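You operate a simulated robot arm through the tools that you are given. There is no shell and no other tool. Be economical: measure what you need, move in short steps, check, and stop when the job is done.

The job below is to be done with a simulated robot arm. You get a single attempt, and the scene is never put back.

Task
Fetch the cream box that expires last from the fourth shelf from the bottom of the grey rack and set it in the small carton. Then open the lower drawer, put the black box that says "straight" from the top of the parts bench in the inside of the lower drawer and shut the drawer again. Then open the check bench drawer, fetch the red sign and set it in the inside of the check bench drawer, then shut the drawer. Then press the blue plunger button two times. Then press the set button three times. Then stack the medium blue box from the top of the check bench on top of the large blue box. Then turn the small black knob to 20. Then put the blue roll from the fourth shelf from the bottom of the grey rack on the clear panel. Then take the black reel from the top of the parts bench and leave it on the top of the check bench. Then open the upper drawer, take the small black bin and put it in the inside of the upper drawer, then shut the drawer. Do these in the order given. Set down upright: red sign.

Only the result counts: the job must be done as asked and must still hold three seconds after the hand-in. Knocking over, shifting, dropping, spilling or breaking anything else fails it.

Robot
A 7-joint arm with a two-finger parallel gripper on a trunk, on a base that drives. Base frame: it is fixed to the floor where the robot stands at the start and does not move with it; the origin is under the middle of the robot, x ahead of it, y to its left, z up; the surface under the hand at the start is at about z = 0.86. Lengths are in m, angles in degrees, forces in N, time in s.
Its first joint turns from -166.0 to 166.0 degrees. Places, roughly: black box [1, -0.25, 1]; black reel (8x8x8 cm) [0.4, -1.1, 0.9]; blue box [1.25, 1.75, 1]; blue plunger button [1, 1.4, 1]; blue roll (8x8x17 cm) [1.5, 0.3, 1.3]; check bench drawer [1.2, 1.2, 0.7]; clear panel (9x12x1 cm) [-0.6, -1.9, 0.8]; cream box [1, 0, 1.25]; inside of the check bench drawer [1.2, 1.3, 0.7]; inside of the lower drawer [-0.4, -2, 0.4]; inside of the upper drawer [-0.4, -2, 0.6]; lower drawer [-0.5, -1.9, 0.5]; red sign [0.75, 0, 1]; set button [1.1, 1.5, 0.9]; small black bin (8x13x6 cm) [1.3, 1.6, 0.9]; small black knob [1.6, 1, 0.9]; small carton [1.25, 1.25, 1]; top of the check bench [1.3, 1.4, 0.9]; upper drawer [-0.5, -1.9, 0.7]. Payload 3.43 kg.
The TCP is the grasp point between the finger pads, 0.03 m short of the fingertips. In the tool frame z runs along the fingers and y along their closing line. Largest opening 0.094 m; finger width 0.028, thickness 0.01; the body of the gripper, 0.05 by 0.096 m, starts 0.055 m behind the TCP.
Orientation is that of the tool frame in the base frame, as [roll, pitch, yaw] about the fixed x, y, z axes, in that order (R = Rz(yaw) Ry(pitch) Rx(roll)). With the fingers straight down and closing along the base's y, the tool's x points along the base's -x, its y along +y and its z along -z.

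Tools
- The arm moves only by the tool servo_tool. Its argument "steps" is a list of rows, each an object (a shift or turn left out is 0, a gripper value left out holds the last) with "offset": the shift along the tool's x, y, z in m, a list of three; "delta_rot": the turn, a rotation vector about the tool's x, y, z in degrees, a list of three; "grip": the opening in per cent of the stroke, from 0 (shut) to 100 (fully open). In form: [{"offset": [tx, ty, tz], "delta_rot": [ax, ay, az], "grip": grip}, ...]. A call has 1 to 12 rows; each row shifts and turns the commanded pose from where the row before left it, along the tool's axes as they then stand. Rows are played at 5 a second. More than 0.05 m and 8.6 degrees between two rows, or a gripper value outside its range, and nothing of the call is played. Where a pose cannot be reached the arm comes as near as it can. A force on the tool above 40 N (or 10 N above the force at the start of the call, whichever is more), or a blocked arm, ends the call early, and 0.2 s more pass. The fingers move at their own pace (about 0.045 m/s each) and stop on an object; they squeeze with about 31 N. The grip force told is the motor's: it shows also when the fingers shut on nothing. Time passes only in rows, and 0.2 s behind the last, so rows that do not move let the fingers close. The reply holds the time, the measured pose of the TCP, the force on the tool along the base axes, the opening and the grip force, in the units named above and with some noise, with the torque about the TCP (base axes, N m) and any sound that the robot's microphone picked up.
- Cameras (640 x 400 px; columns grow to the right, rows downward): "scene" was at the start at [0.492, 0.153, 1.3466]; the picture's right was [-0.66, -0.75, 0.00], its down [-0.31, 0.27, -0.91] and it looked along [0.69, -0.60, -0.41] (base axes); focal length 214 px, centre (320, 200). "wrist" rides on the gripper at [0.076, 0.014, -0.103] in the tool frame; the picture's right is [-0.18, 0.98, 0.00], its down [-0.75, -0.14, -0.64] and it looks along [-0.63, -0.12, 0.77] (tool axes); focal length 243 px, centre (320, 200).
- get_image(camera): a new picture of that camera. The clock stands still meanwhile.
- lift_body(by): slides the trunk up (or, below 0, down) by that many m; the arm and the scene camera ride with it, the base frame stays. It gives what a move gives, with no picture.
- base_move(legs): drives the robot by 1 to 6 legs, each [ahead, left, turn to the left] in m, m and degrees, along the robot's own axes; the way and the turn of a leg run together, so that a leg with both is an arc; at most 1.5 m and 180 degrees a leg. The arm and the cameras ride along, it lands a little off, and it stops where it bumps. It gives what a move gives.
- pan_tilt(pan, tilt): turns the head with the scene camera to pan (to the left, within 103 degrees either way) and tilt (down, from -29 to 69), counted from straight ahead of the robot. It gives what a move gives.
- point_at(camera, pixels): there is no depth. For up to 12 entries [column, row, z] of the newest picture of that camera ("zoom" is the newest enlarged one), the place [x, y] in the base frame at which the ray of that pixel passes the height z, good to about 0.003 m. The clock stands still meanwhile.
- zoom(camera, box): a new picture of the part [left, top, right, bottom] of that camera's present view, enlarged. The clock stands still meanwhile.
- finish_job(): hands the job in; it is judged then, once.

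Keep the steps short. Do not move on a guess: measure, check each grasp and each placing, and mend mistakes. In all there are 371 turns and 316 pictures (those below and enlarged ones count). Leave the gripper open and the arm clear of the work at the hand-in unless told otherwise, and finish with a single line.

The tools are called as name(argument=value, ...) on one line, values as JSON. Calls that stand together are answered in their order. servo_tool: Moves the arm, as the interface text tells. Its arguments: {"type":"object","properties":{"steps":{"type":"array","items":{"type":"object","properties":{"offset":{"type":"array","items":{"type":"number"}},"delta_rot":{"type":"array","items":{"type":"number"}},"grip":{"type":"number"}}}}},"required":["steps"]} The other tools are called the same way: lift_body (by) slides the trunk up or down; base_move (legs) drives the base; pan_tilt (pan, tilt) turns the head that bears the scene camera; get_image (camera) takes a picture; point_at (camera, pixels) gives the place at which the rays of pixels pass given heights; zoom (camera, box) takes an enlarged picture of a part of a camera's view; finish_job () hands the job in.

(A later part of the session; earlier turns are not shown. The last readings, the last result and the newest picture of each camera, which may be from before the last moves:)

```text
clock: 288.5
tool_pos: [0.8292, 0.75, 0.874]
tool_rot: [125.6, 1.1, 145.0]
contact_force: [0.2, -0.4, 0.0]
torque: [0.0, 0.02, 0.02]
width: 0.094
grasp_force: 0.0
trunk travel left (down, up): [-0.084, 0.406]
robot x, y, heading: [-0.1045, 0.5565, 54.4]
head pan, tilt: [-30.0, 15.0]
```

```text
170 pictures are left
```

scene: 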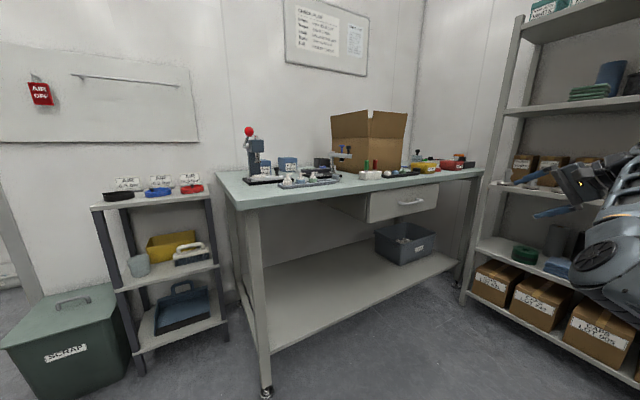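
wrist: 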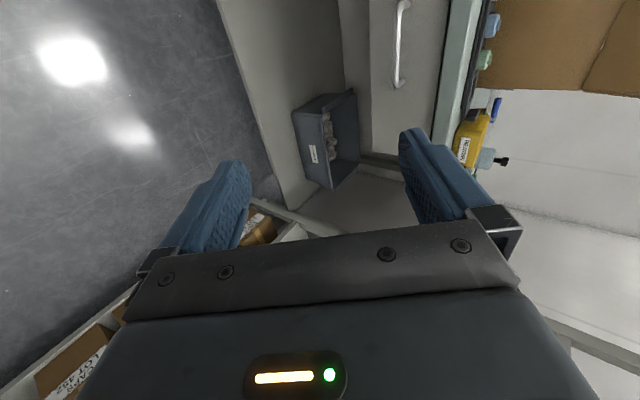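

zoom(camera="scene", box=[350, 170, 446, 230])

zoom(camera="wrist", box=[340, 0, 468, 80])

```text
6.67 times, centred on (398, 200) of scene
```

zoom: 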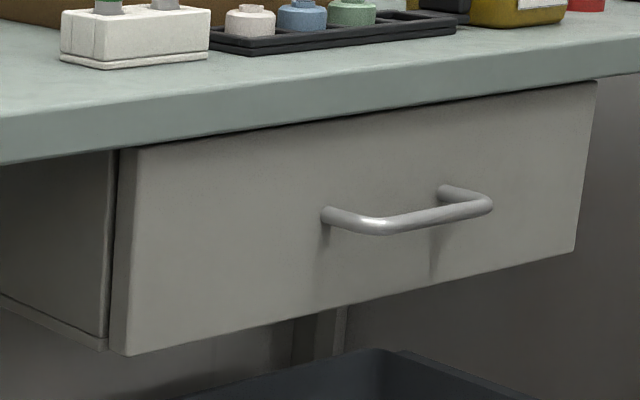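

```text
5.00 times, centred on (404, 40) of wrist
```

zoom: 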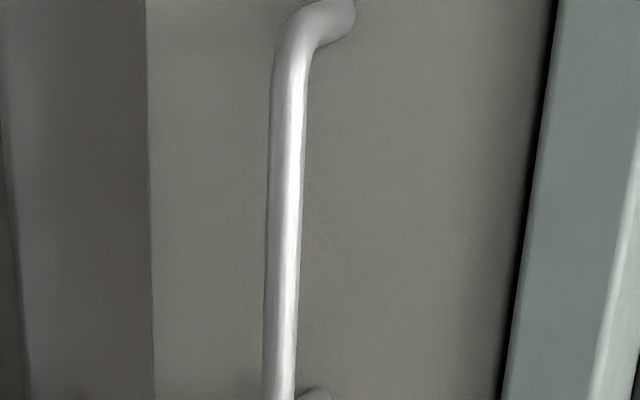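

point_at(camera="wrist", pixels=[[398, 11, 0.7], [396, 82, 0.7], [398, 11, 0.75], [396, 82, 0.75], [398, 11, 0.8], [396, 82, 0.8]])

point_at(camera="scene", pixels=[[406, 204, 0.7], [423, 201, 0.7], [406, 204, 0.75], [423, 201, 0.75], [406, 204, 0.8], [423, 201, 0.8]])

```text
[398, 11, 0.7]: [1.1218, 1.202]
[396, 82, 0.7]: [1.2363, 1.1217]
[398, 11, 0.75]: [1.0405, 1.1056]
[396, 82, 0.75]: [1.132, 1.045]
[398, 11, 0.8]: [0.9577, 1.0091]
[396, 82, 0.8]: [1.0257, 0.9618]
```

```text
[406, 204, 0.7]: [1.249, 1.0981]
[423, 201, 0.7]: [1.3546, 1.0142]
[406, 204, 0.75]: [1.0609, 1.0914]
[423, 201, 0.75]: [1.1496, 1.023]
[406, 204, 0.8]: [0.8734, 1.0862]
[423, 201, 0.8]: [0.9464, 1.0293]
```

servo_tool(steps=[{"delta_rot": [-7, 0, 0], "grip": 45}, {"delta_rot": [-7, 0, 0]}, {"delta_rot": [-6.5, 0, 0]}, {}])

lift_body(by=-0.08)

base_move(legs=[[0.22, 0, 0]])

get_image(camera="wrist")

```text
clock: 289.5
tool_pos: [0.83, 0.7484, 0.8744]
tool_rot: [104.9, 1.2, 145.0]
contact_force: [-0.1, 0.4, -0.5]
torque: [-0.04, -0.01, 0.02]
width: 0.0423
grasp_force: 0.0
trunk travel left (down, up): [-0.084, 0.406]
robot x, y, heading: [-0.1066, 0.5555, 54.7]
head pan, tilt: [-30.0, 15.0]
```

```text
clock: 290.6
tool_pos: [0.83, 0.749, 0.7941]
tool_rot: [105.0, 1.2, 144.9]
contact_force: [0.4, 0.2, 0.1]
torque: [0.03, 0.07, 0.0]
width: 0.0422
grasp_force: 0.0
trunk travel left (down, up): [-0.004, 0.486]
robot x, y, heading: [-0.1079, 0.5543, 54.8]
head pan, tilt: [-30.0, 15.0]
```

```text
clock: 292.3
tool_pos: [0.9565, 0.9289, 0.794]
tool_rot: [105.0, 1.2, 145.0]
contact_force: [0.3, -0.6, 0.3]
torque: [0.0, -0.01, -0.05]
width: 0.0423
grasp_force: 0.1
trunk travel left (down, up): [-0.004, 0.486]
robot x, y, heading: [0.02, 0.7347, 54.7]
head pan, tilt: [-30.0, 15.0]
```

```text
167 pictures are left
```

wrist: 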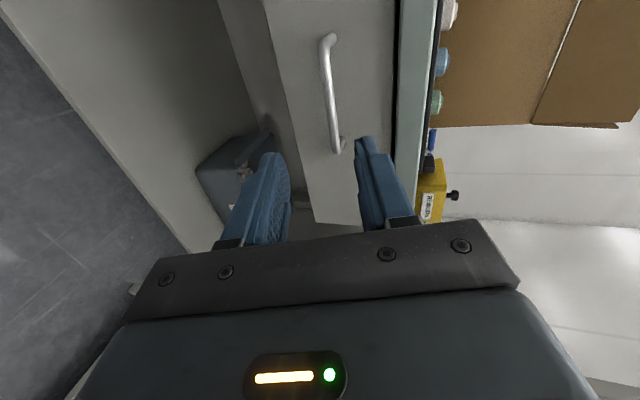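

point_at(camera="wrist", pixels=[[325, 45, 0.759], [333, 147, 0.759], [325, 45, 0.75], [333, 147, 0.75], [325, 45, 0.765], [333, 147, 0.765]])

```text
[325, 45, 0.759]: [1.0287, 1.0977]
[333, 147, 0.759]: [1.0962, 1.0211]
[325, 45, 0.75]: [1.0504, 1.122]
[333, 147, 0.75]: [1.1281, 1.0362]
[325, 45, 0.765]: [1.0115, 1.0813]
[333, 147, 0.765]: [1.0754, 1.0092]
```

servo_tool(steps=[{"offset": [-0.011, 0.0078, 0.03]}, {"offset": [0, 0, 0.042]}, {"offset": [0, 0, 0.042]}, {}])

get_image(camera="wrist")

```text
clock: 293.3
tool_pos: [1.0307, 1.0148, 0.7721]
tool_rot: [105.1, 1.1, 145.0]
contact_force: [-0.3, -0.4, 0.1]
torque: [0.0, -0.01, 0.05]
width: 0.042
grasp_force: 0.1
trunk travel left (down, up): [-0.004, 0.486]
robot x, y, heading: [0.022, 0.7342, 54.6]
head pan, tilt: [-30.0, 15.0]
```

```text
166 pictures are left
```

wrist: 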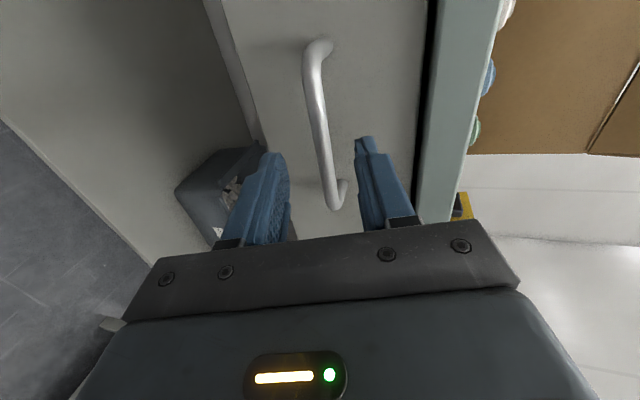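

servo_tool(steps=[{"offset": [0, 0, 0.021]}, {"offset": [0, 0, 0.021]}, {"grip": 0}, {}, {}, {}])

get_image(camera="wrist")

```text
clock: 294.7
tool_pos: [1.0533, 1.0486, 0.763]
tool_rot: [105.0, 1.2, 144.9]
contact_force: [-0.2, 1.5, 9.4]
torque: [0.81, 0.9, -0.33]
width: 0.0121
grasp_force: 45.2
trunk travel left (down, up): [-0.004, 0.486]
robot x, y, heading: [0.0237, 0.7328, 54.4]
head pan, tilt: [-30.0, 15.0]
```

```text
165 pictures are left
```

wrist: 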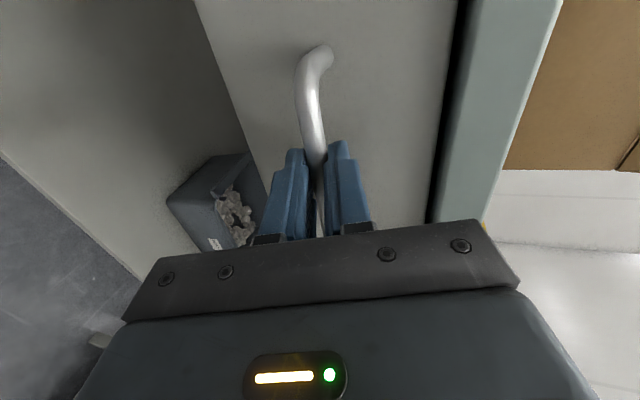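

servo_tool(steps=[{"offset": [0, -0.0078, -0.029]}, {"offset": [0, -0.0078, -0.029]}, {"offset": [0, -0.0078, -0.029]}, {}])

servo_tool(steps=[{"offset": [0, -0.0078, -0.029]}, {"offset": [0, -0.0078, -0.029]}, {"offset": [0, -0.0078, -0.029]}, {}])

get_image(camera="wrist")

```text
clock: 295.7
tool_pos: [1.0006, 0.9744, 0.7619]
tool_rot: [105.1, 1.3, 145.1]
contact_force: [-23.0, 15.9, 11.8]
torque: [0.95, 1.0, 0.27]
width: 0.0123
grasp_force: 45.2
trunk travel left (down, up): [-0.004, 0.486]
robot x, y, heading: [0.02, 0.7353, 54.5]
head pan, tilt: [-30.0, 15.0]
```

```text
clock: 296.1
tool_pos: [0.9889, 0.9581, 0.7619]
tool_rot: [105.0, 1.0, 145.3]
contact_force: [-0.6, 2.4, 6.2]
torque: [1.03, 1.12, 0.43]
width: 0.0123
grasp_force: 45.0
trunk travel left (down, up): [-0.004, 0.486]
robot x, y, heading: [0.0168, 0.7327, 54.6]
head pan, tilt: [-30.0, 15.0]
stopped in row 1: the force on the tool passed its limit at 42 N (the readings are from after the stop); the commanded pose is now the measured one
```

```text
164 pictures are left
```

wrist: 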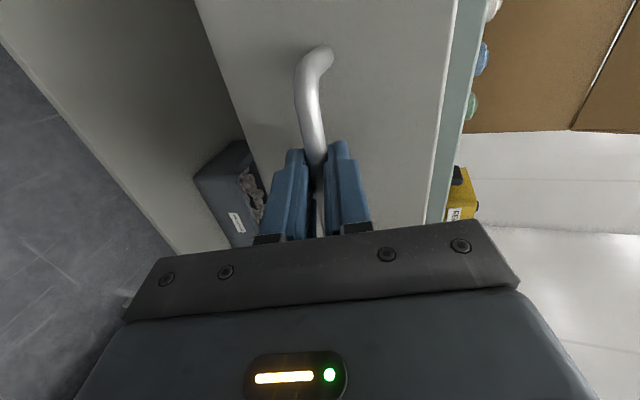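

servo_tool(steps=[{"offset": [0.002, -0.0078, -0.029]}, {"offset": [0.001, -0.0078, -0.029]}, {"offset": [0.001, -0.0078, -0.029]}, {}])

get_image(camera="wrist")

```text
clock: 297.1
tool_pos: [0.9354, 0.8856, 0.7609]
tool_rot: [105.1, 1.3, 145.0]
contact_force: [12.7, -11.1, 6.9]
torque: [0.62, 0.76, -1.2]
width: 0.012
grasp_force: 45.3
trunk travel left (down, up): [-0.004, 0.486]
robot x, y, heading: [0.0197, 0.7356, 54.4]
head pan, tilt: [-30.0, 15.0]
```

```text
163 pictures are left
```

wrist: 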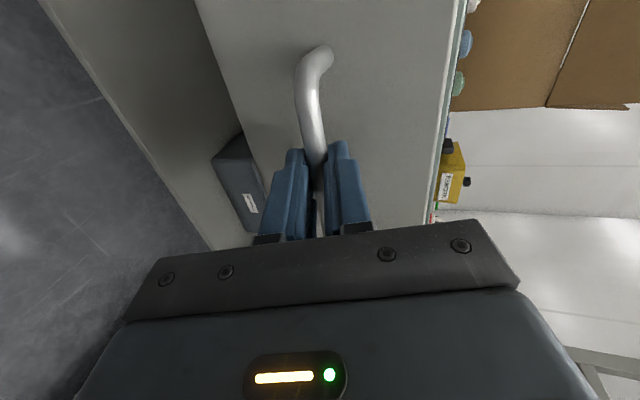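

servo_tool(steps=[{"offset": [-0.002, -0.0078, -0.029]}, {"offset": [0, -0.0078, -0.029]}, {}])

get_image(camera="scene")

```text
clock: 297.9
tool_pos: [0.8996, 0.8381, 0.7621]
tool_rot: [105.1, 1.2, 145.5]
contact_force: [-7.2, 4.4, 14.6]
torque: [0.93, 0.88, -0.37]
width: 0.0124
grasp_force: 44.2
trunk travel left (down, up): [-0.004, 0.486]
robot x, y, heading: [0.0194, 0.7343, 54.5]
head pan, tilt: [-30.0, 15.0]
```

```text
162 pictures are left
```

scene: 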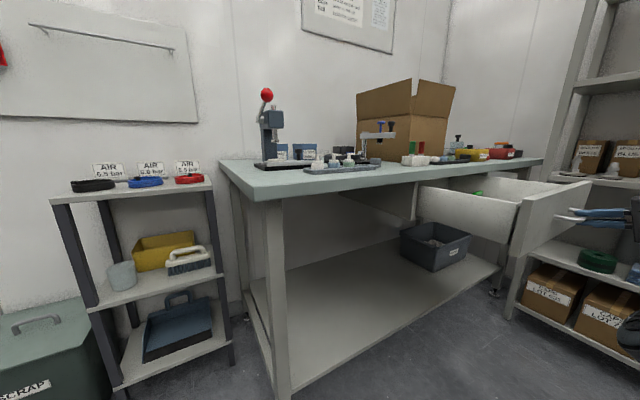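

servo_tool(steps=[{"grip": 60}, {}, {"offset": [0, 0, -0.04]}, {"offset": [0, 0, -0.04]}, {"offset": [0, 0.01, -0.04]}, {}])

lift_body(by=0.4)

pan_tilt(pan=-35, tilt=40)

get_image(camera="scene")

```text
clock: 299.3
tool_pos: [0.8359, 0.7425, 0.8031]
tool_rot: [105.0, 1.0, 145.2]
contact_force: [-0.1, -0.7, -0.1]
torque: [0.0, 0.0, -0.02]
width: 0.0562
grasp_force: 0.2
trunk travel left (down, up): [-0.004, 0.486]
robot x, y, heading: [0.0179, 0.7319, 54.3]
head pan, tilt: [-30.0, 15.0]
```

```text
clock: 303.1
tool_pos: [0.8358, 0.7436, 1.202]
tool_rot: [105.2, 1.1, 145.2]
contact_force: [0.0, -0.1, -1.7]
torque: [0.0, 0.01, 0.01]
width: 0.0565
grasp_force: 0.1
trunk travel left (down, up): [-0.404, 0.086]
robot x, y, heading: [0.0199, 0.7336, 54.4]
head pan, tilt: [-30.0, 15.0]
```

```text
clock: 304.0
tool_pos: [0.8361, 0.7445, 1.2022]
tool_rot: [105.2, 1.1, 145.2]
contact_force: [0.6, -0.4, -0.3]
torque: [-0.02, 0.02, 0.01]
width: 0.0565
grasp_force: 0.0
trunk travel left (down, up): [-0.404, 0.086]
robot x, y, heading: [0.0201, 0.7356, 54.2]
head pan, tilt: [-35.0, 40.0]
```

```text
161 pictures are left
```

scene: 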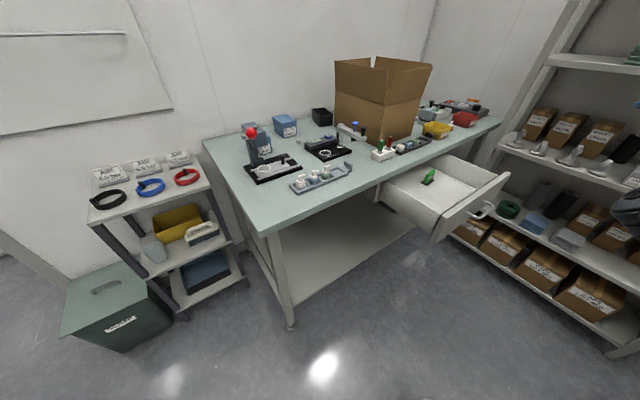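

zoom(camera="scene", box=[370, 130, 530, 250])

point_at(camera="zoom", pixels=[[60, 170, 0.8], [263, 260, 0.8], [470, 150, 0.8], [300, 95, 0.8], [263, 262, 0.72], [200, 210, 0.72], [420, 175, 0.72], [205, 195, 0.72], [270, 168, 0.72]])

```text
3.33 times, centred on (450, 190) of scene
```

zoom: 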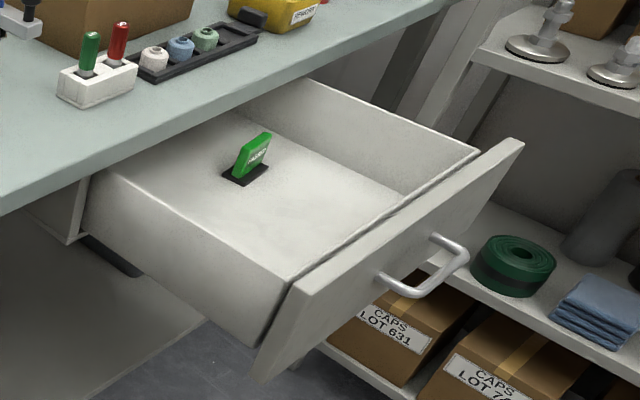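

```text
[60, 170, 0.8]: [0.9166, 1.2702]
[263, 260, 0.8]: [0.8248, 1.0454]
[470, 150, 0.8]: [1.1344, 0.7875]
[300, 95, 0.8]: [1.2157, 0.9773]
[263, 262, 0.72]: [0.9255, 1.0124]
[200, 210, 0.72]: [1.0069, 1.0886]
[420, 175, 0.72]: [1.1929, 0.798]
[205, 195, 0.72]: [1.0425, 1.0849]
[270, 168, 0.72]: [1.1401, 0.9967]
```

The check-bench drawer is open (a green sign stands in it at the back). Now fetch the red HOLD sign: turn toward the parts bench and reorient the tool downwards.

lift_body(by=0.08)

base_move(legs=[[0, 0, -102]])

servo_tool(steps=[{"delta_rot": [8, 0, 0], "grip": 100}, {"delta_rot": [8, 0, 0]}, {"delta_rot": [8, 0, 0]}, {"delta_rot": [8, 0, 0]}, {"delta_rot": [8, 0, 0]}, {"delta_rot": [8, 0, 0]}, {"delta_rot": [8, 0, 0]}, {"delta_rot": [8, 0, 0]}, {"delta_rot": [8, 0, 0]}, {"delta_rot": [3, 0, 0]}, {}])

pan_tilt(pan=0, tilt=35)

get_image(camera="scene")

```text
clock: 305.2
tool_pos: [0.8353, 0.7424, 1.2826]
tool_rot: [105.1, 1.2, 145.2]
contact_force: [0.3, 0.6, 0.1]
torque: [-0.04, 0.0, 0.01]
width: 0.0564
grasp_force: 0.0
trunk travel left (down, up): [-0.484, 0.006]
robot x, y, heading: [0.0181, 0.7351, 54.6]
head pan, tilt: [-35.0, 40.0]
```

```text
clock: 309.9
tool_pos: [-0.1403, -0.0668, 1.2822]
tool_rot: [105.2, 1.1, 43.3]
contact_force: [-0.1, 0.9, -0.5]
torque: [0.04, 0.0, 0.01]
width: 0.0562
grasp_force: 0.0
trunk travel left (down, up): [-0.484, 0.006]
robot x, y, heading: [0.0176, 0.7346, -47.3]
head pan, tilt: [-35.0, 40.0]
```

```text
clock: 312.3
tool_pos: [-0.141, -0.0674, 1.2814]
tool_rot: [-179.8, 1.2, 43.3]
contact_force: [-0.2, 0.3, 0.2]
torque: [-0.03, -0.04, 0.0]
width: 0.0941
grasp_force: 0.0
trunk travel left (down, up): [-0.484, 0.006]
robot x, y, heading: [0.02, 0.7315, -47.5]
head pan, tilt: [-35.0, 40.0]
```

```text
clock: 313.3
tool_pos: [-0.1403, -0.0667, 1.2819]
tool_rot: [-179.9, 1.1, 43.3]
contact_force: [-0.1, -0.7, -0.6]
torque: [-0.01, 0.0, -0.02]
width: 0.094
grasp_force: 0.1
trunk travel left (down, up): [-0.484, 0.006]
robot x, y, heading: [0.0142, 0.7316, -47.7]
head pan, tilt: [0.0, 35.0]
```

```text
159 pictures are left
```

scene: 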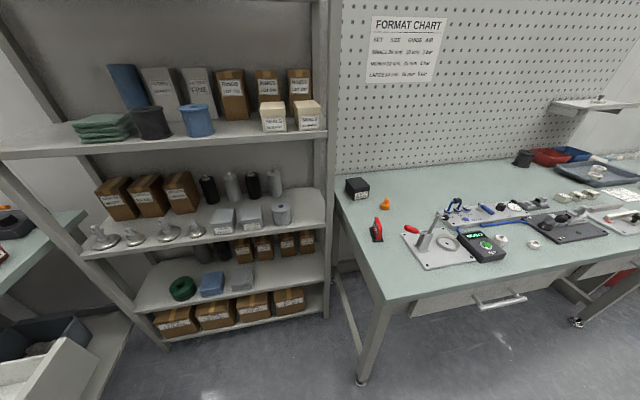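

servo_tool(steps=[{"offset": [0.034, 0.034, 0]}, {"offset": [0.034, 0.034, 0]}, {"offset": [0.034, 0.034, 0]}, {"offset": [0.034, 0.034, 0]}, {"offset": [0.034, 0.034, 0]}, {"offset": [0.034, 0.034, 0]}, {"offset": [0.034, 0.034, 0]}, {"offset": [0.034, 0.034, 0]}, {"offset": [0.034, 0.034, 0]}, {"offset": [0.034, 0.034, 0]}, {"offset": [0.034, 0.034, 0]}, {"offset": [0.034, 0.034, 0]}])

servo_tool(steps=[{"delta_rot": [0, 0, -8.4]}, {"delta_rot": [0, 0, -8.4]}, {"delta_rot": [0, 0, -8.4]}, {"delta_rot": [0, 0, -8.4]}, {"delta_rot": [0, 0, -8.4]}, {"delta_rot": [0, 0, -8.4]}, {"delta_rot": [0, 0, -8.4]}, {"delta_rot": [0, 0, -8.4]}, {"delta_rot": [0, 0, -8.4]}, {"delta_rot": [0, 0, -8.4]}, {}])

get_image(camera="scene")

get_image(camera="wrist")

```text
clock: 315.9
tool_pos: [0.4355, -0.085, 1.274]
tool_rot: [-179.8, 1.1, 43.2]
contact_force: [-0.3, -0.1, 0.0]
torque: [0.0, -0.02, 0.01]
width: 0.094
grasp_force: 0.1
trunk travel left (down, up): [-0.484, 0.006]
robot x, y, heading: [0.0193, 0.7325, -47.5]
head pan, tilt: [0.0, 35.0]
```

```text
clock: 318.3
tool_pos: [0.4367, -0.0848, 1.2738]
tool_rot: [-178.9, 0.0, 127.4]
contact_force: [0.2, -0.6, -0.1]
torque: [-0.01, 0.02, 0.02]
width: 0.0941
grasp_force: 0.0
trunk travel left (down, up): [-0.484, 0.006]
robot x, y, heading: [0.0218, 0.7303, -47.3]
head pan, tilt: [0.0, 35.0]
```

```text
158 pictures are left
```

scene: 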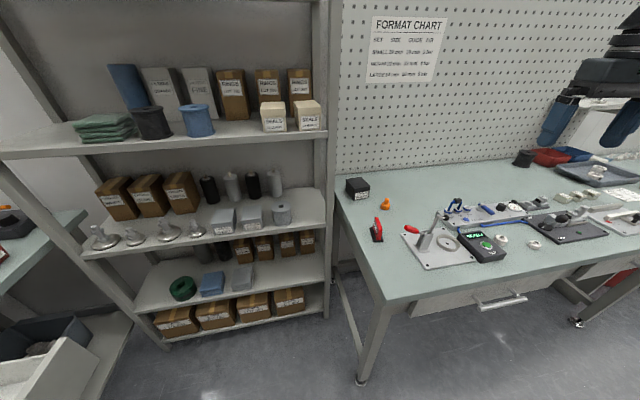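

```text
157 pictures are left
```

wrist: 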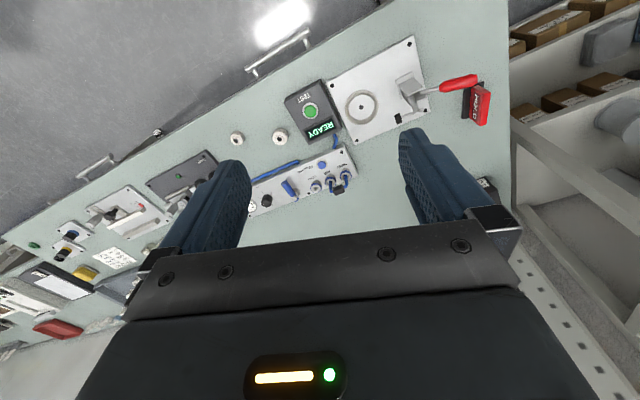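

zoom(camera="scene", box=[345, 205, 409, 245])

zoom(camera="wrist", box=[440, 70, 504, 134])

```text
10.00 times, centred on (377, 225) of scene
```

zoom: 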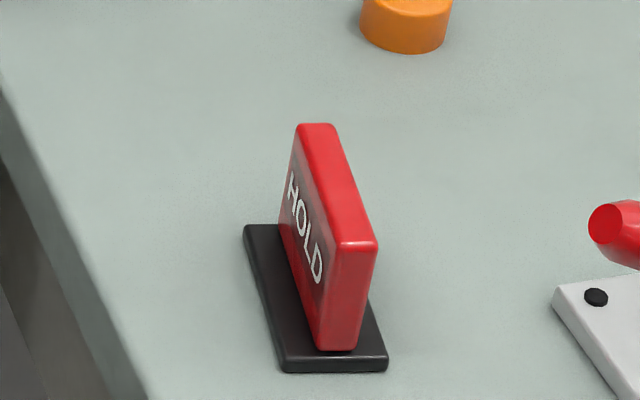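

```text
6.25 times, centred on (472, 102) of wrist
```

zoom: 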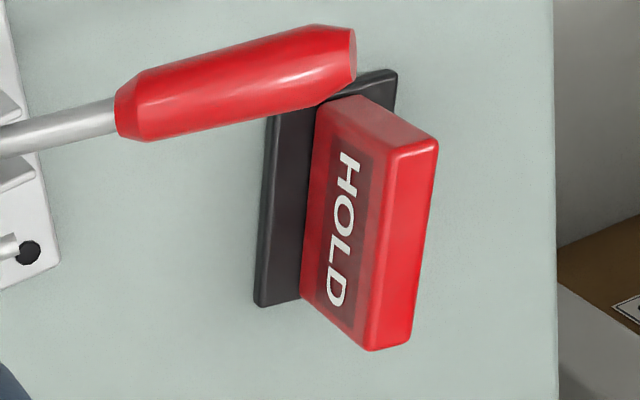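

point_at(camera="zoom", pixels=[[436, 147, 0.94], [408, 342, 0.94], [369, 349, 0.94], [392, 152, 0.94], [436, 147, 0.93], [408, 342, 0.93], [257, 305, 0.87], [395, 73, 0.87], [300, 300, 0.87]])

zoom(camera="scene", box=[345, 205, 409, 245])

point_at(camera="zoom", pixels=[[300, 125, 0.94], [330, 124, 0.94], [377, 242, 0.94], [336, 246, 0.94], [377, 242, 0.93], [300, 125, 0.93], [283, 370, 0.865], [387, 368, 0.865], [245, 228, 0.87]])

```text
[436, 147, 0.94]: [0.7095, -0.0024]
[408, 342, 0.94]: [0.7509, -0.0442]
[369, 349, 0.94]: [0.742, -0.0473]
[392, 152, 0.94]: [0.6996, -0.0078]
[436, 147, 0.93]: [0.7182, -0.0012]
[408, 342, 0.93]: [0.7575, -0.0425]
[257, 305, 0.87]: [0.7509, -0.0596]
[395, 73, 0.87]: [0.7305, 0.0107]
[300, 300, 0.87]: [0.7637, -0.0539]
```

```text
10.00 times, centred on (377, 225) of scene
```

zoom: 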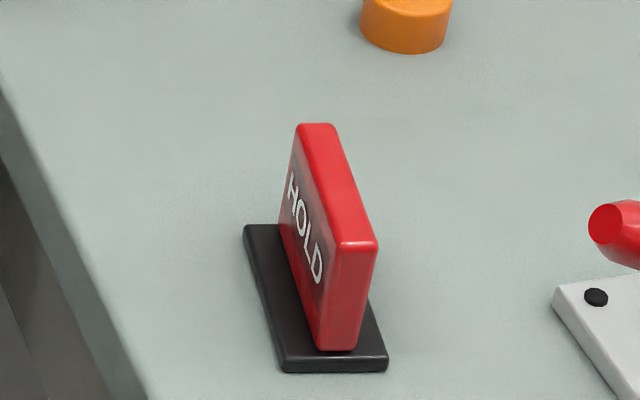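

```text
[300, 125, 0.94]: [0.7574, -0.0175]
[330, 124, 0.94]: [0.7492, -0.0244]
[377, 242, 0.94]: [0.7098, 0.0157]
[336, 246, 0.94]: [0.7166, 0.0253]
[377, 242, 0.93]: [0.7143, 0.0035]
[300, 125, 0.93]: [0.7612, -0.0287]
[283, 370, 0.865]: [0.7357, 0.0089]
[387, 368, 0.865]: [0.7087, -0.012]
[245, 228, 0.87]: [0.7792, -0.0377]
```

point_at(camera="zoom", pixels=[[605, 225, 0.98], [605, 225, 0.96], [605, 225, 0.94], [605, 225, 1.0]])

zoom(camera="wrist", box=[440, 70, 504, 134])

point_at(camera="zoom", pixels=[[352, 55, 0.98], [352, 55, 0.96], [352, 55, 0.94], [352, 55, 1.0], [120, 105, 0.96]])

```text
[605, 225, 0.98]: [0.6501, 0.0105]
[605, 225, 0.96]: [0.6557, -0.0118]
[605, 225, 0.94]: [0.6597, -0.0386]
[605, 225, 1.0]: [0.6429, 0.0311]
```

```text
6.25 times, centred on (472, 102) of wrist
```

zoom: 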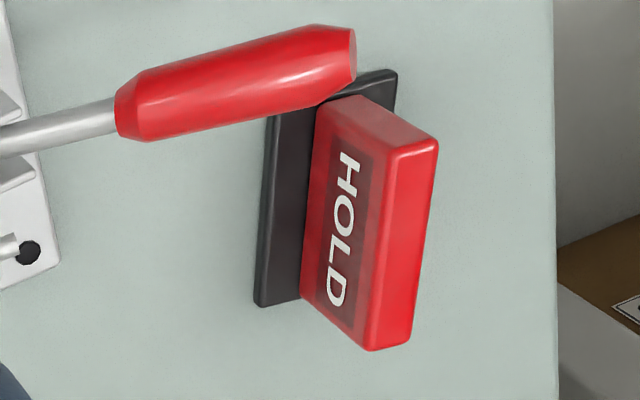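

```text
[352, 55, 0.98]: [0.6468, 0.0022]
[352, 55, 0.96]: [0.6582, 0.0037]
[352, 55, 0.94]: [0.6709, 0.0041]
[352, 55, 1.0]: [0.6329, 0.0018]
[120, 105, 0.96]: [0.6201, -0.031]
```

Sign centre ≈ (0.739,-0.0215), top z≈0.923, plate along -45°. Move the base so the hand is above it.

base_move(legs=[[0, 0.265, 0], [0.158, 0, 0]])

servo_tool(steps=[{"delta_rot": [-1.1, 0, -7.6], "offset": [0, 0, 0.02]}, {"offset": [0, 0, 0.04]}, {"offset": [0, 0, 0.04]}, {"offset": [0, 0, 0.04]}, {}])

get_image(camera="wrist")

pan_tilt(pan=-30, tilt=30)

get_image(camera="scene")

```text
clock: 321.2
tool_pos: [0.7371, -0.0253, 1.2724]
tool_rot: [-178.9, 0.0, 127.4]
contact_force: [0.7, -0.5, 1.1]
torque: [-0.01, -0.01, 0.02]
width: 0.0939
grasp_force: 0.0
trunk travel left (down, up): [-0.484, 0.006]
robot x, y, heading: [0.3223, 0.7954, -47.2]
head pan, tilt: [0.0, 35.0]
```

```text
clock: 322.4
tool_pos: [0.7355, -0.0239, 1.1307]
tool_rot: [-179.9, 0.0, 134.9]
contact_force: [1.1, 1.8, -0.6]
torque: [-0.01, -0.04, 0.05]
width: 0.094
grasp_force: 0.1
trunk travel left (down, up): [-0.484, 0.006]
robot x, y, heading: [0.3209, 0.7891, -47.3]
head pan, tilt: [0.0, 35.0]
```

```text
152 pictures are left
```

wrist: 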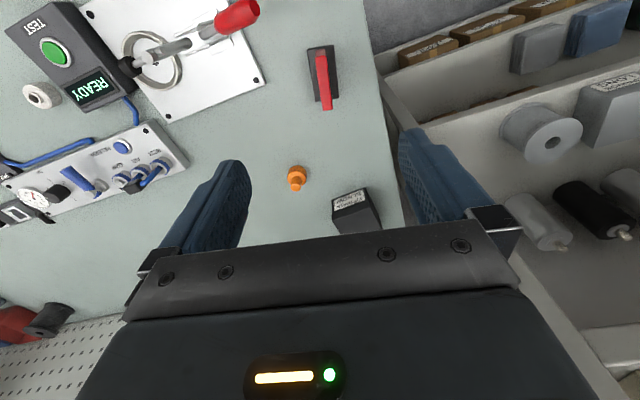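

```text
clock: 323.3
tool_pos: [0.7361, -0.0245, 1.1309]
tool_rot: [179.9, -0.2, 134.9]
contact_force: [0.0, 0.7, -0.1]
torque: [0.03, -0.02, 0.03]
width: 0.094
grasp_force: 0.0
trunk travel left (down, up): [-0.484, 0.006]
robot x, y, heading: [0.3181, 0.7929, -47.3]
head pan, tilt: [-30.0, 30.0]
```

```text
151 pictures are left
```

scene: 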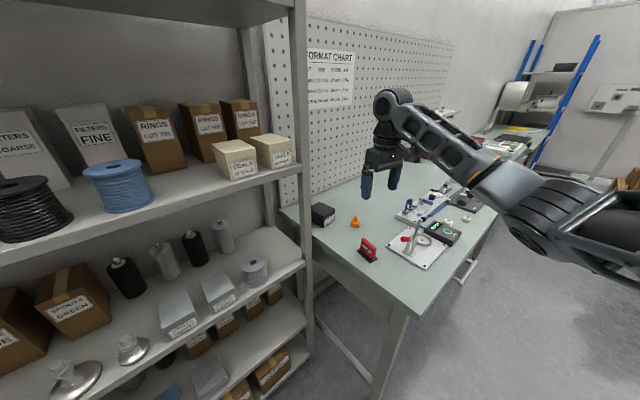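

zoom(camera="wrist", box=[280, 30, 360, 120])

```text
4.44 times, centred on (320, 75) of wrist
```

zoom: 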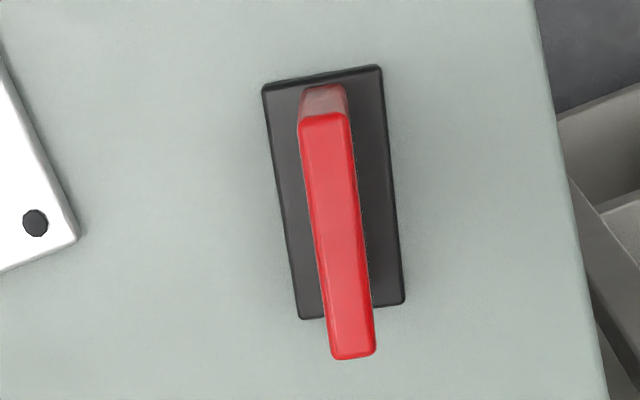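

point_at(camera="zoom", pixels=[[325, 118, 0.923], [353, 352, 0.923], [300, 120, 0.923], [348, 116, 0.923], [323, 78, 0.87], [350, 310, 0.87], [265, 85, 0.87], [382, 68, 0.87], [402, 300, 0.87], [300, 318, 0.87]])

```text
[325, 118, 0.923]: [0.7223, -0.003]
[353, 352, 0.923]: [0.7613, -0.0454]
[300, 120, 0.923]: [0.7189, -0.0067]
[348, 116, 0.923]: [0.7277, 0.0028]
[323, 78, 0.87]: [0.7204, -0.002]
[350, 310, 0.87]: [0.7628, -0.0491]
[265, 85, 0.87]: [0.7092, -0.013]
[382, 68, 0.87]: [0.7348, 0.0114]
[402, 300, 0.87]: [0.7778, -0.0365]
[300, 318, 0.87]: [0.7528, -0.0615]
```

servo_tool(steps=[{"delta_rot": [0, 0, 2.4], "offset": [-0.0043, 0.0047, 0.04], "grip": 45}, {"offset": [0, 0, 0.04]}, {"offset": [0, 0, 0.04]}, {"offset": [0, 0, 0.03]}, {}])

get_image(camera="wrist")

zoom(camera="scene", box=[320, 120, 560, 270])

```text
clock: 324.5
tool_pos: [0.7428, -0.0247, 0.9815]
tool_rot: [-179.9, -0.2, 132.6]
contact_force: [0.0, 0.0, 1.1]
torque: [0.01, -0.01, -0.01]
width: 0.0424
grasp_force: 0.1
trunk travel left (down, up): [-0.484, 0.006]
robot x, y, heading: [0.3206, 0.7921, -47.2]
head pan, tilt: [-30.0, 30.0]
```

```text
149 pictures are left
```

wrist: 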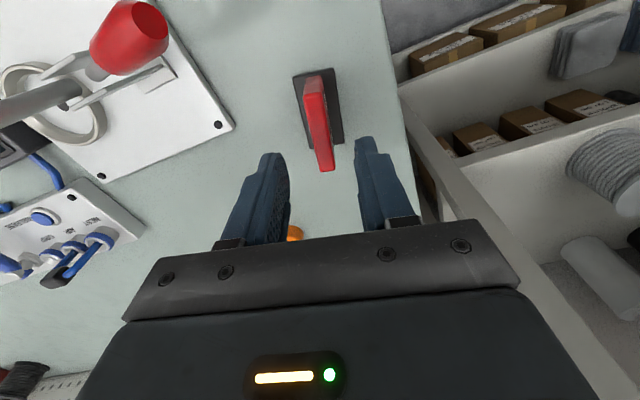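

```text
2.67 times, centred on (440, 195) of scene
```

zoom: 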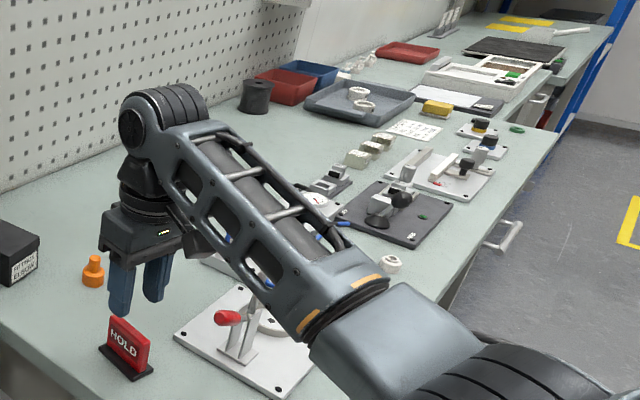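

servo_tool(steps=[{"offset": [0, 0, 0.025]}, {"offset": [0, 0, 0.025]}, {"offset": [0, 0, 0.022]}, {}])

get_image(camera="wrist")

```text
clock: 325.5
tool_pos: [0.7425, -0.0237, 0.9106]
tool_rot: [-179.9, -0.2, 132.5]
contact_force: [-0.6, 0.0, -0.3]
torque: [0.01, 0.01, 0.0]
width: 0.0425
grasp_force: 0.1
trunk travel left (down, up): [-0.484, 0.006]
robot x, y, heading: [0.3229, 0.7992, -47.5]
head pan, tilt: [-30.0, 30.0]
```

```text
147 pictures are left
```

wrist: 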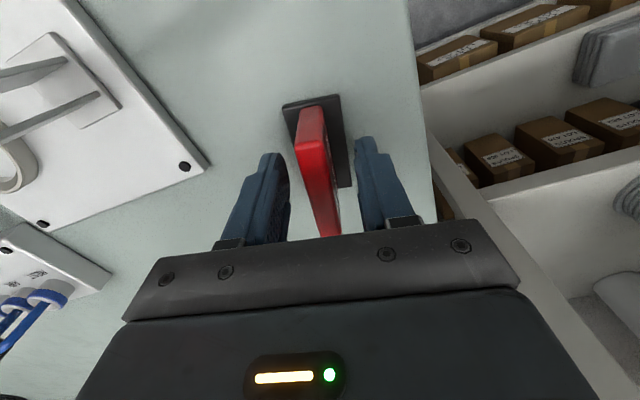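

servo_tool(steps=[{"grip": 0}, {}, {}, {}, {"offset": [0, 0, -0.04]}, {"offset": [0, 0, -0.04]}, {}])

get_image(camera="wrist")

zoom(camera="scene", box=[320, 120, 480, 220])

```text
clock: 327.1
tool_pos: [0.7415, -0.0228, 0.9901]
tool_rot: [-180.0, 0.0, 132.5]
contact_force: [-0.2, -0.3, -0.7]
torque: [-0.01, -0.01, -0.02]
width: 0.0182
grasp_force: 31.0
trunk travel left (down, up): [-0.484, 0.006]
robot x, y, heading: [0.3189, 0.793, -47.5]
head pan, tilt: [-30.0, 30.0]
```

```text
146 pictures are left
```

wrist: 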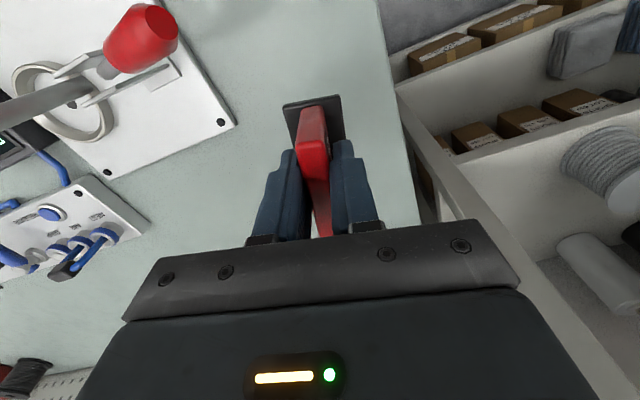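

```text
4.00 times, centred on (400, 170) of scene
```

zoom: 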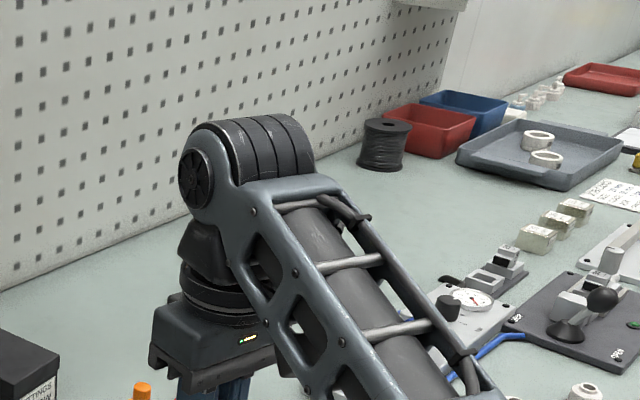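

Sign is held. Lift, back off, and drive to the open check-bench drawer.

servo_tool(steps=[{"offset": [0, 0, -0.045]}, {"offset": [0, 0, -0.045]}, {"offset": [0, 0, -0.045]}, {"offset": [0, 0, -0.045]}, {"offset": [0, 0, -0.045]}, {}])

base_move(legs=[[-0.12, 0, 0], [0, -0.35, 0], [0, 0, 102]])

pan_tilt(pan=-30, tilt=40)

get_image(camera="scene")

get_image(camera="wrist")

```text
clock: 328.5
tool_pos: [0.7423, -0.0235, 1.2153]
tool_rot: [179.9, -0.1, 132.3]
contact_force: [-0.7, -0.3, -0.7]
torque: [0.0, 0.01, 0.0]
width: 0.0178
grasp_force: 31.0
trunk travel left (down, up): [-0.484, 0.006]
robot x, y, heading: [0.3207, 0.7962, -47.5]
head pan, tilt: [-30.0, 30.0]
```

```text
clock: 335.9
tool_pos: [0.6952, 1.2269, 1.2148]
tool_rot: [-180.0, -0.2, -125.8]
contact_force: [0.0, 0.2, 0.6]
torque: [0.02, 0.05, 0.0]
width: 0.0178
grasp_force: 31.0
trunk travel left (down, up): [-0.484, 0.006]
robot x, y, heading: [-0.0203, 0.647, 54.2]
head pan, tilt: [-30.0, 30.0]
```

```text
clock: 336.6
tool_pos: [0.6971, 1.2257, 1.2161]
tool_rot: [180.0, -0.2, -125.8]
contact_force: [0.1, 0.5, -1.4]
torque: [0.0, -0.03, 0.0]
width: 0.0177
grasp_force: 30.6
trunk travel left (down, up): [-0.484, 0.006]
robot x, y, heading: [-0.0198, 0.6452, 54.4]
head pan, tilt: [-30.0, 40.0]
```

```text
144 pictures are left
```

scene: 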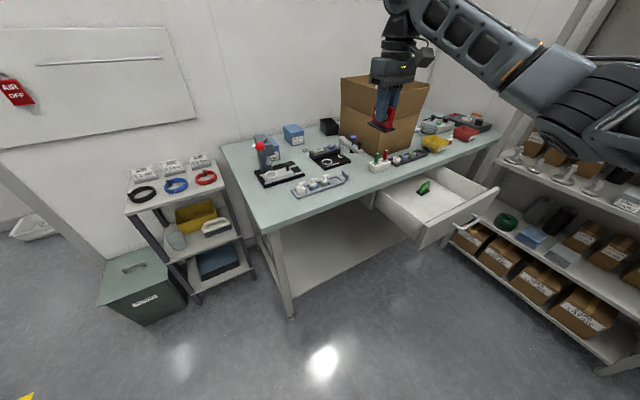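

```text
143 pictures are left
```

wrist: 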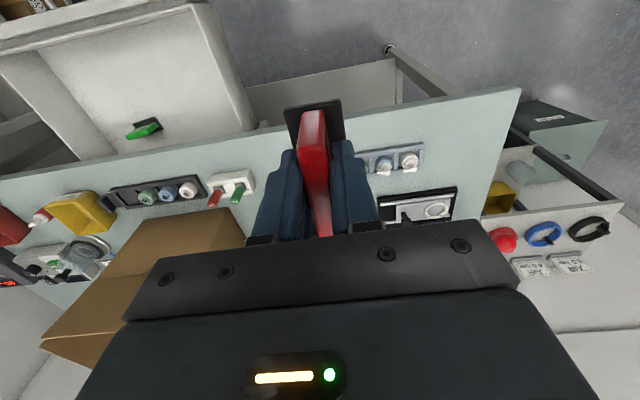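

zoom(camera="wrist", box=[0, 0, 280, 175])

point_at(camera="wrist", pixels=[[192, 6, 0.78], [192, 6, 0.81], [245, 130, 0.78], [245, 130, 0.81], [8, 65, 0.78], [8, 65, 0.81], [140, 137, 0.7], [140, 137, 0.72], [155, 118, 0.72], [225, 130, 0.72], [225, 130, 0.7]])

```text
2.29 times, centred on (140, 88) of wrist
```

zoom: 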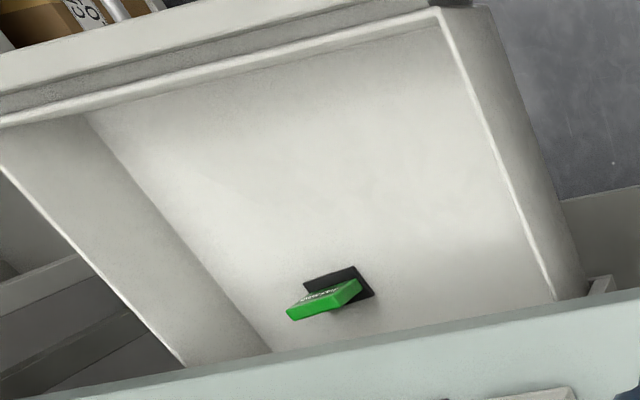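

```text
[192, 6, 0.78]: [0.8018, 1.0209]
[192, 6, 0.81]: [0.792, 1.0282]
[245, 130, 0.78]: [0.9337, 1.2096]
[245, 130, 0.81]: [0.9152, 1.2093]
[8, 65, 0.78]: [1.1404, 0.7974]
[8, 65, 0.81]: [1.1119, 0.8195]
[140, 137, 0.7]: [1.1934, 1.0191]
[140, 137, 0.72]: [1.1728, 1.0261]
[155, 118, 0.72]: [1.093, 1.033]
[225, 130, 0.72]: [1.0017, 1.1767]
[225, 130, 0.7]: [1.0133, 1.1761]
```

base_move(legs=[[-0.027, -0.345, 0]])

servo_tool(steps=[{"offset": [0, 0, 0.045]}, {"offset": [0, 0, 0.045]}, {"offset": [0, 0, 0.045]}, {"offset": [0, 0, 0.045]}, {"offset": [0, 0, 0.045]}, {}])

get_image(camera="wrist")

get_image(camera="scene")

```text
clock: 338.9
tool_pos: [0.9584, 1.0062, 1.2147]
tool_rot: [179.9, -0.1, -125.6]
contact_force: [-0.1, 0.6, -0.8]
torque: [-0.02, 0.02, 0.03]
width: 0.0179
grasp_force: 31.2
trunk travel left (down, up): [-0.484, 0.006]
robot x, y, heading: [0.2452, 0.424, 54.3]
head pan, tilt: [-30.0, 40.0]
```

```text
clock: 340.3
tool_pos: [0.9593, 1.0054, 0.9901]
tool_rot: [180.0, 0.0, -125.6]
contact_force: [0.6, -1.1, 0.0]
torque: [0.03, 0.0, -0.01]
width: 0.0179
grasp_force: 31.0
trunk travel left (down, up): [-0.484, 0.006]
robot x, y, heading: [0.2449, 0.4238, 54.2]
head pan, tilt: [-30.0, 40.0]
```

```text
141 pictures are left
```

wrist: 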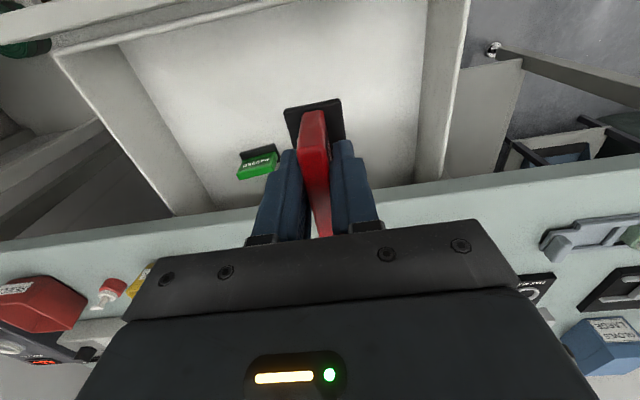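

```text
140 pictures are left
```

scene: 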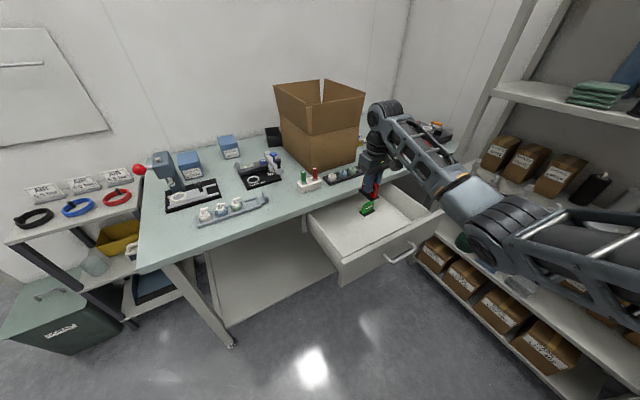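

point_at(camera="wrist", pixels=[[258, 152, 0.71], [245, 160, 0.71], [278, 145, 0.71], [430, 180, 0.78], [455, 10, 0.78], [340, 20, 0.71]])

```text
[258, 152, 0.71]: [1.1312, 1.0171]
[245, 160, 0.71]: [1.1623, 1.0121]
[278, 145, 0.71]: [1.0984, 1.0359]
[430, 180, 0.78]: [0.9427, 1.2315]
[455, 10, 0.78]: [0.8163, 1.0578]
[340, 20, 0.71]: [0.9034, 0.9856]
```

servo_tool(steps=[{"offset": [0, 0, 0.045]}, {"offset": [0, 0, 0.045]}, {"offset": [0, 0, 0.045]}, {"offset": [0, 0, 0.03]}, {"offset": [0, 0, 0.02]}, {}])

get_image(camera="wrist")

zoom(camera="scene", box=[290, 80, 530, 280])

```text
clock: 341.7
tool_pos: [0.9599, 1.0048, 0.8053]
tool_rot: [-180.0, -0.2, -125.6]
contact_force: [0.6, -0.5, -0.7]
torque: [-0.03, -0.02, -0.01]
width: 0.0179
grasp_force: 31.1
trunk travel left (down, up): [-0.484, 0.006]
robot x, y, heading: [0.2485, 0.4232, 54.3]
head pan, tilt: [-30.0, 40.0]
```

```text
139 pictures are left
```

wrist: 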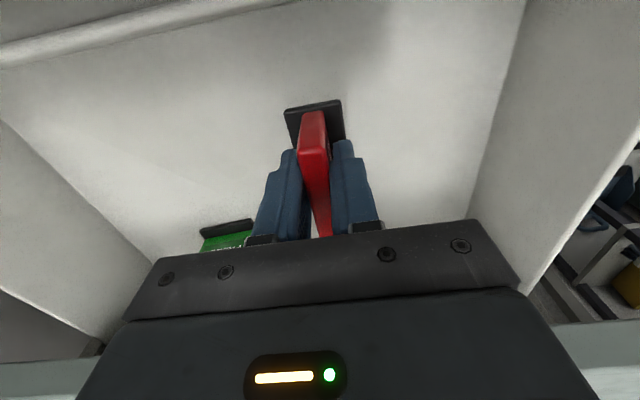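

```text
2.00 times, centred on (410, 180) of scene
```

zoom: 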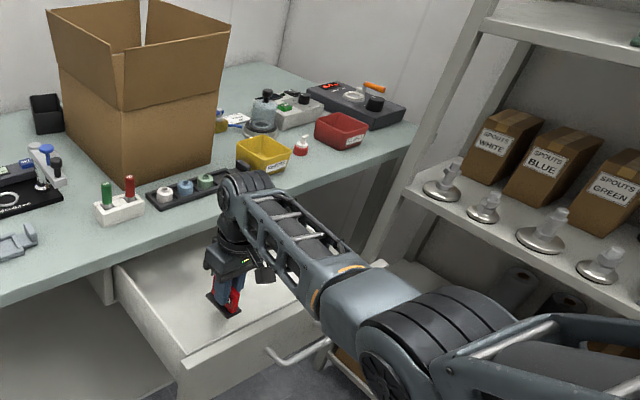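

servo_tool(steps=[{"offset": [0, 0, 0.012]}, {"offset": [0, 0, 0.01]}, {"offset": [0, 0, 0.008]}, {}])

servo_tool(steps=[{"offset": [0, 0, 0.006]}, {"offset": [0, 0, 0.005]}, {}])

```text
clock: 342.7
tool_pos: [0.9586, 1.0039, 0.7749]
tool_rot: [-179.9, -0.1, -125.6]
contact_force: [0.4, -0.4, -0.4]
torque: [0.0, 0.01, 0.0]
width: 0.0178
grasp_force: 31.5
trunk travel left (down, up): [-0.484, 0.006]
robot x, y, heading: [0.245, 0.4252, 54.4]
head pan, tilt: [-30.0, 40.0]
```

```text
clock: 343.5
tool_pos: [0.9591, 1.0047, 0.764]
tool_rot: [-180.0, -0.1, -125.7]
contact_force: [0.3, 0.0, -0.7]
torque: [0.0, -0.02, 0.05]
width: 0.0175
grasp_force: 31.2
trunk travel left (down, up): [-0.484, 0.006]
robot x, y, heading: [0.2463, 0.4222, 54.3]
head pan, tilt: [-30.0, 40.0]
```

servo_tool(steps=[{"offset": [0, 0, 0.005]}, {"offset": [0, 0, 0.004]}, {"offset": [0, 0, 0.003]}, {}])

servo_tool(steps=[{"offset": [0, 0, 0.004]}, {"offset": [0, 0, 0.003]}, {}])

get_image(camera="wrist")

```text
clock: 344.5
tool_pos: [0.9607, 1.0068, 0.7547]
tool_rot: [-179.8, 0.2, -125.6]
contact_force: [-0.1, 2.4, 28.9]
torque: [0.04, 0.0, 0.0]
width: 0.0179
grasp_force: 31.4
trunk travel left (down, up): [-0.484, 0.006]
robot x, y, heading: [0.2418, 0.4223, 54.3]
head pan, tilt: [-30.0, 40.0]
```

```text
clock: 345.3
tool_pos: [0.9581, 1.0046, 0.7453]
tool_rot: [-179.9, -0.2, -125.6]
contact_force: [0.7, -2.7, 22.4]
torque: [-0.07, 0.04, 0.2]
width: 0.0175
grasp_force: 31.1
trunk travel left (down, up): [-0.484, 0.006]
robot x, y, heading: [0.2459, 0.4251, 54.1]
head pan, tilt: [-30.0, 40.0]
```

```text
137 pictures are left
```

wrist: 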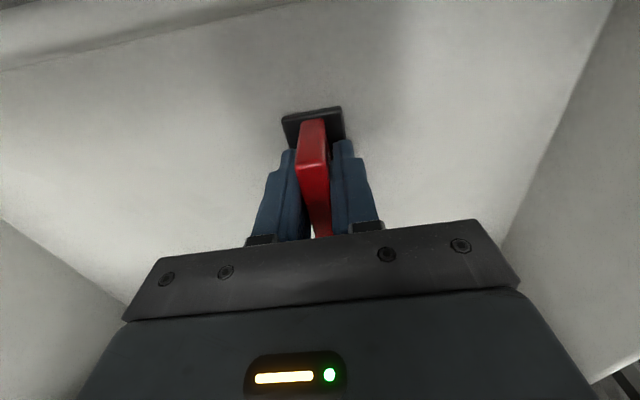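

servo_tool(steps=[{"offset": [0, 0, -0.003], "grip": 45}, {}, {}, {"offset": [0, 0, -0.04]}, {"offset": [0, 0, -0.045]}, {"offset": [0, 0, -0.045]}, {}])

get_image(camera="wrist")

```text
clock: 346.9
tool_pos: [0.9566, 1.0049, 0.8786]
tool_rot: [180.0, -0.1, -125.8]
contact_force: [0.3, -0.3, 0.1]
torque: [-0.01, 0.02, -0.01]
width: 0.0422
grasp_force: 0.1
trunk travel left (down, up): [-0.484, 0.006]
robot x, y, heading: [0.2461, 0.4225, 54.4]
head pan, tilt: [-30.0, 40.0]
```

```text
136 pictures are left
```

wrist: 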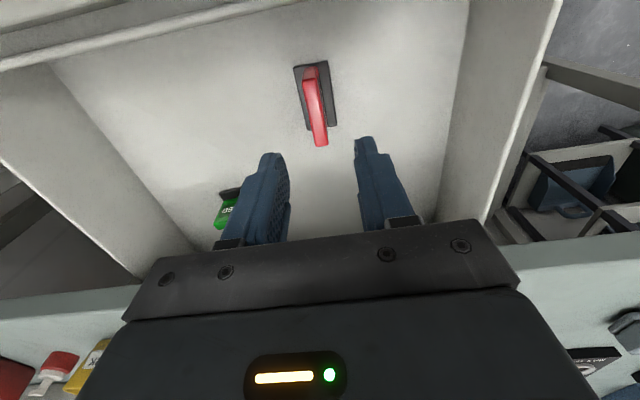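

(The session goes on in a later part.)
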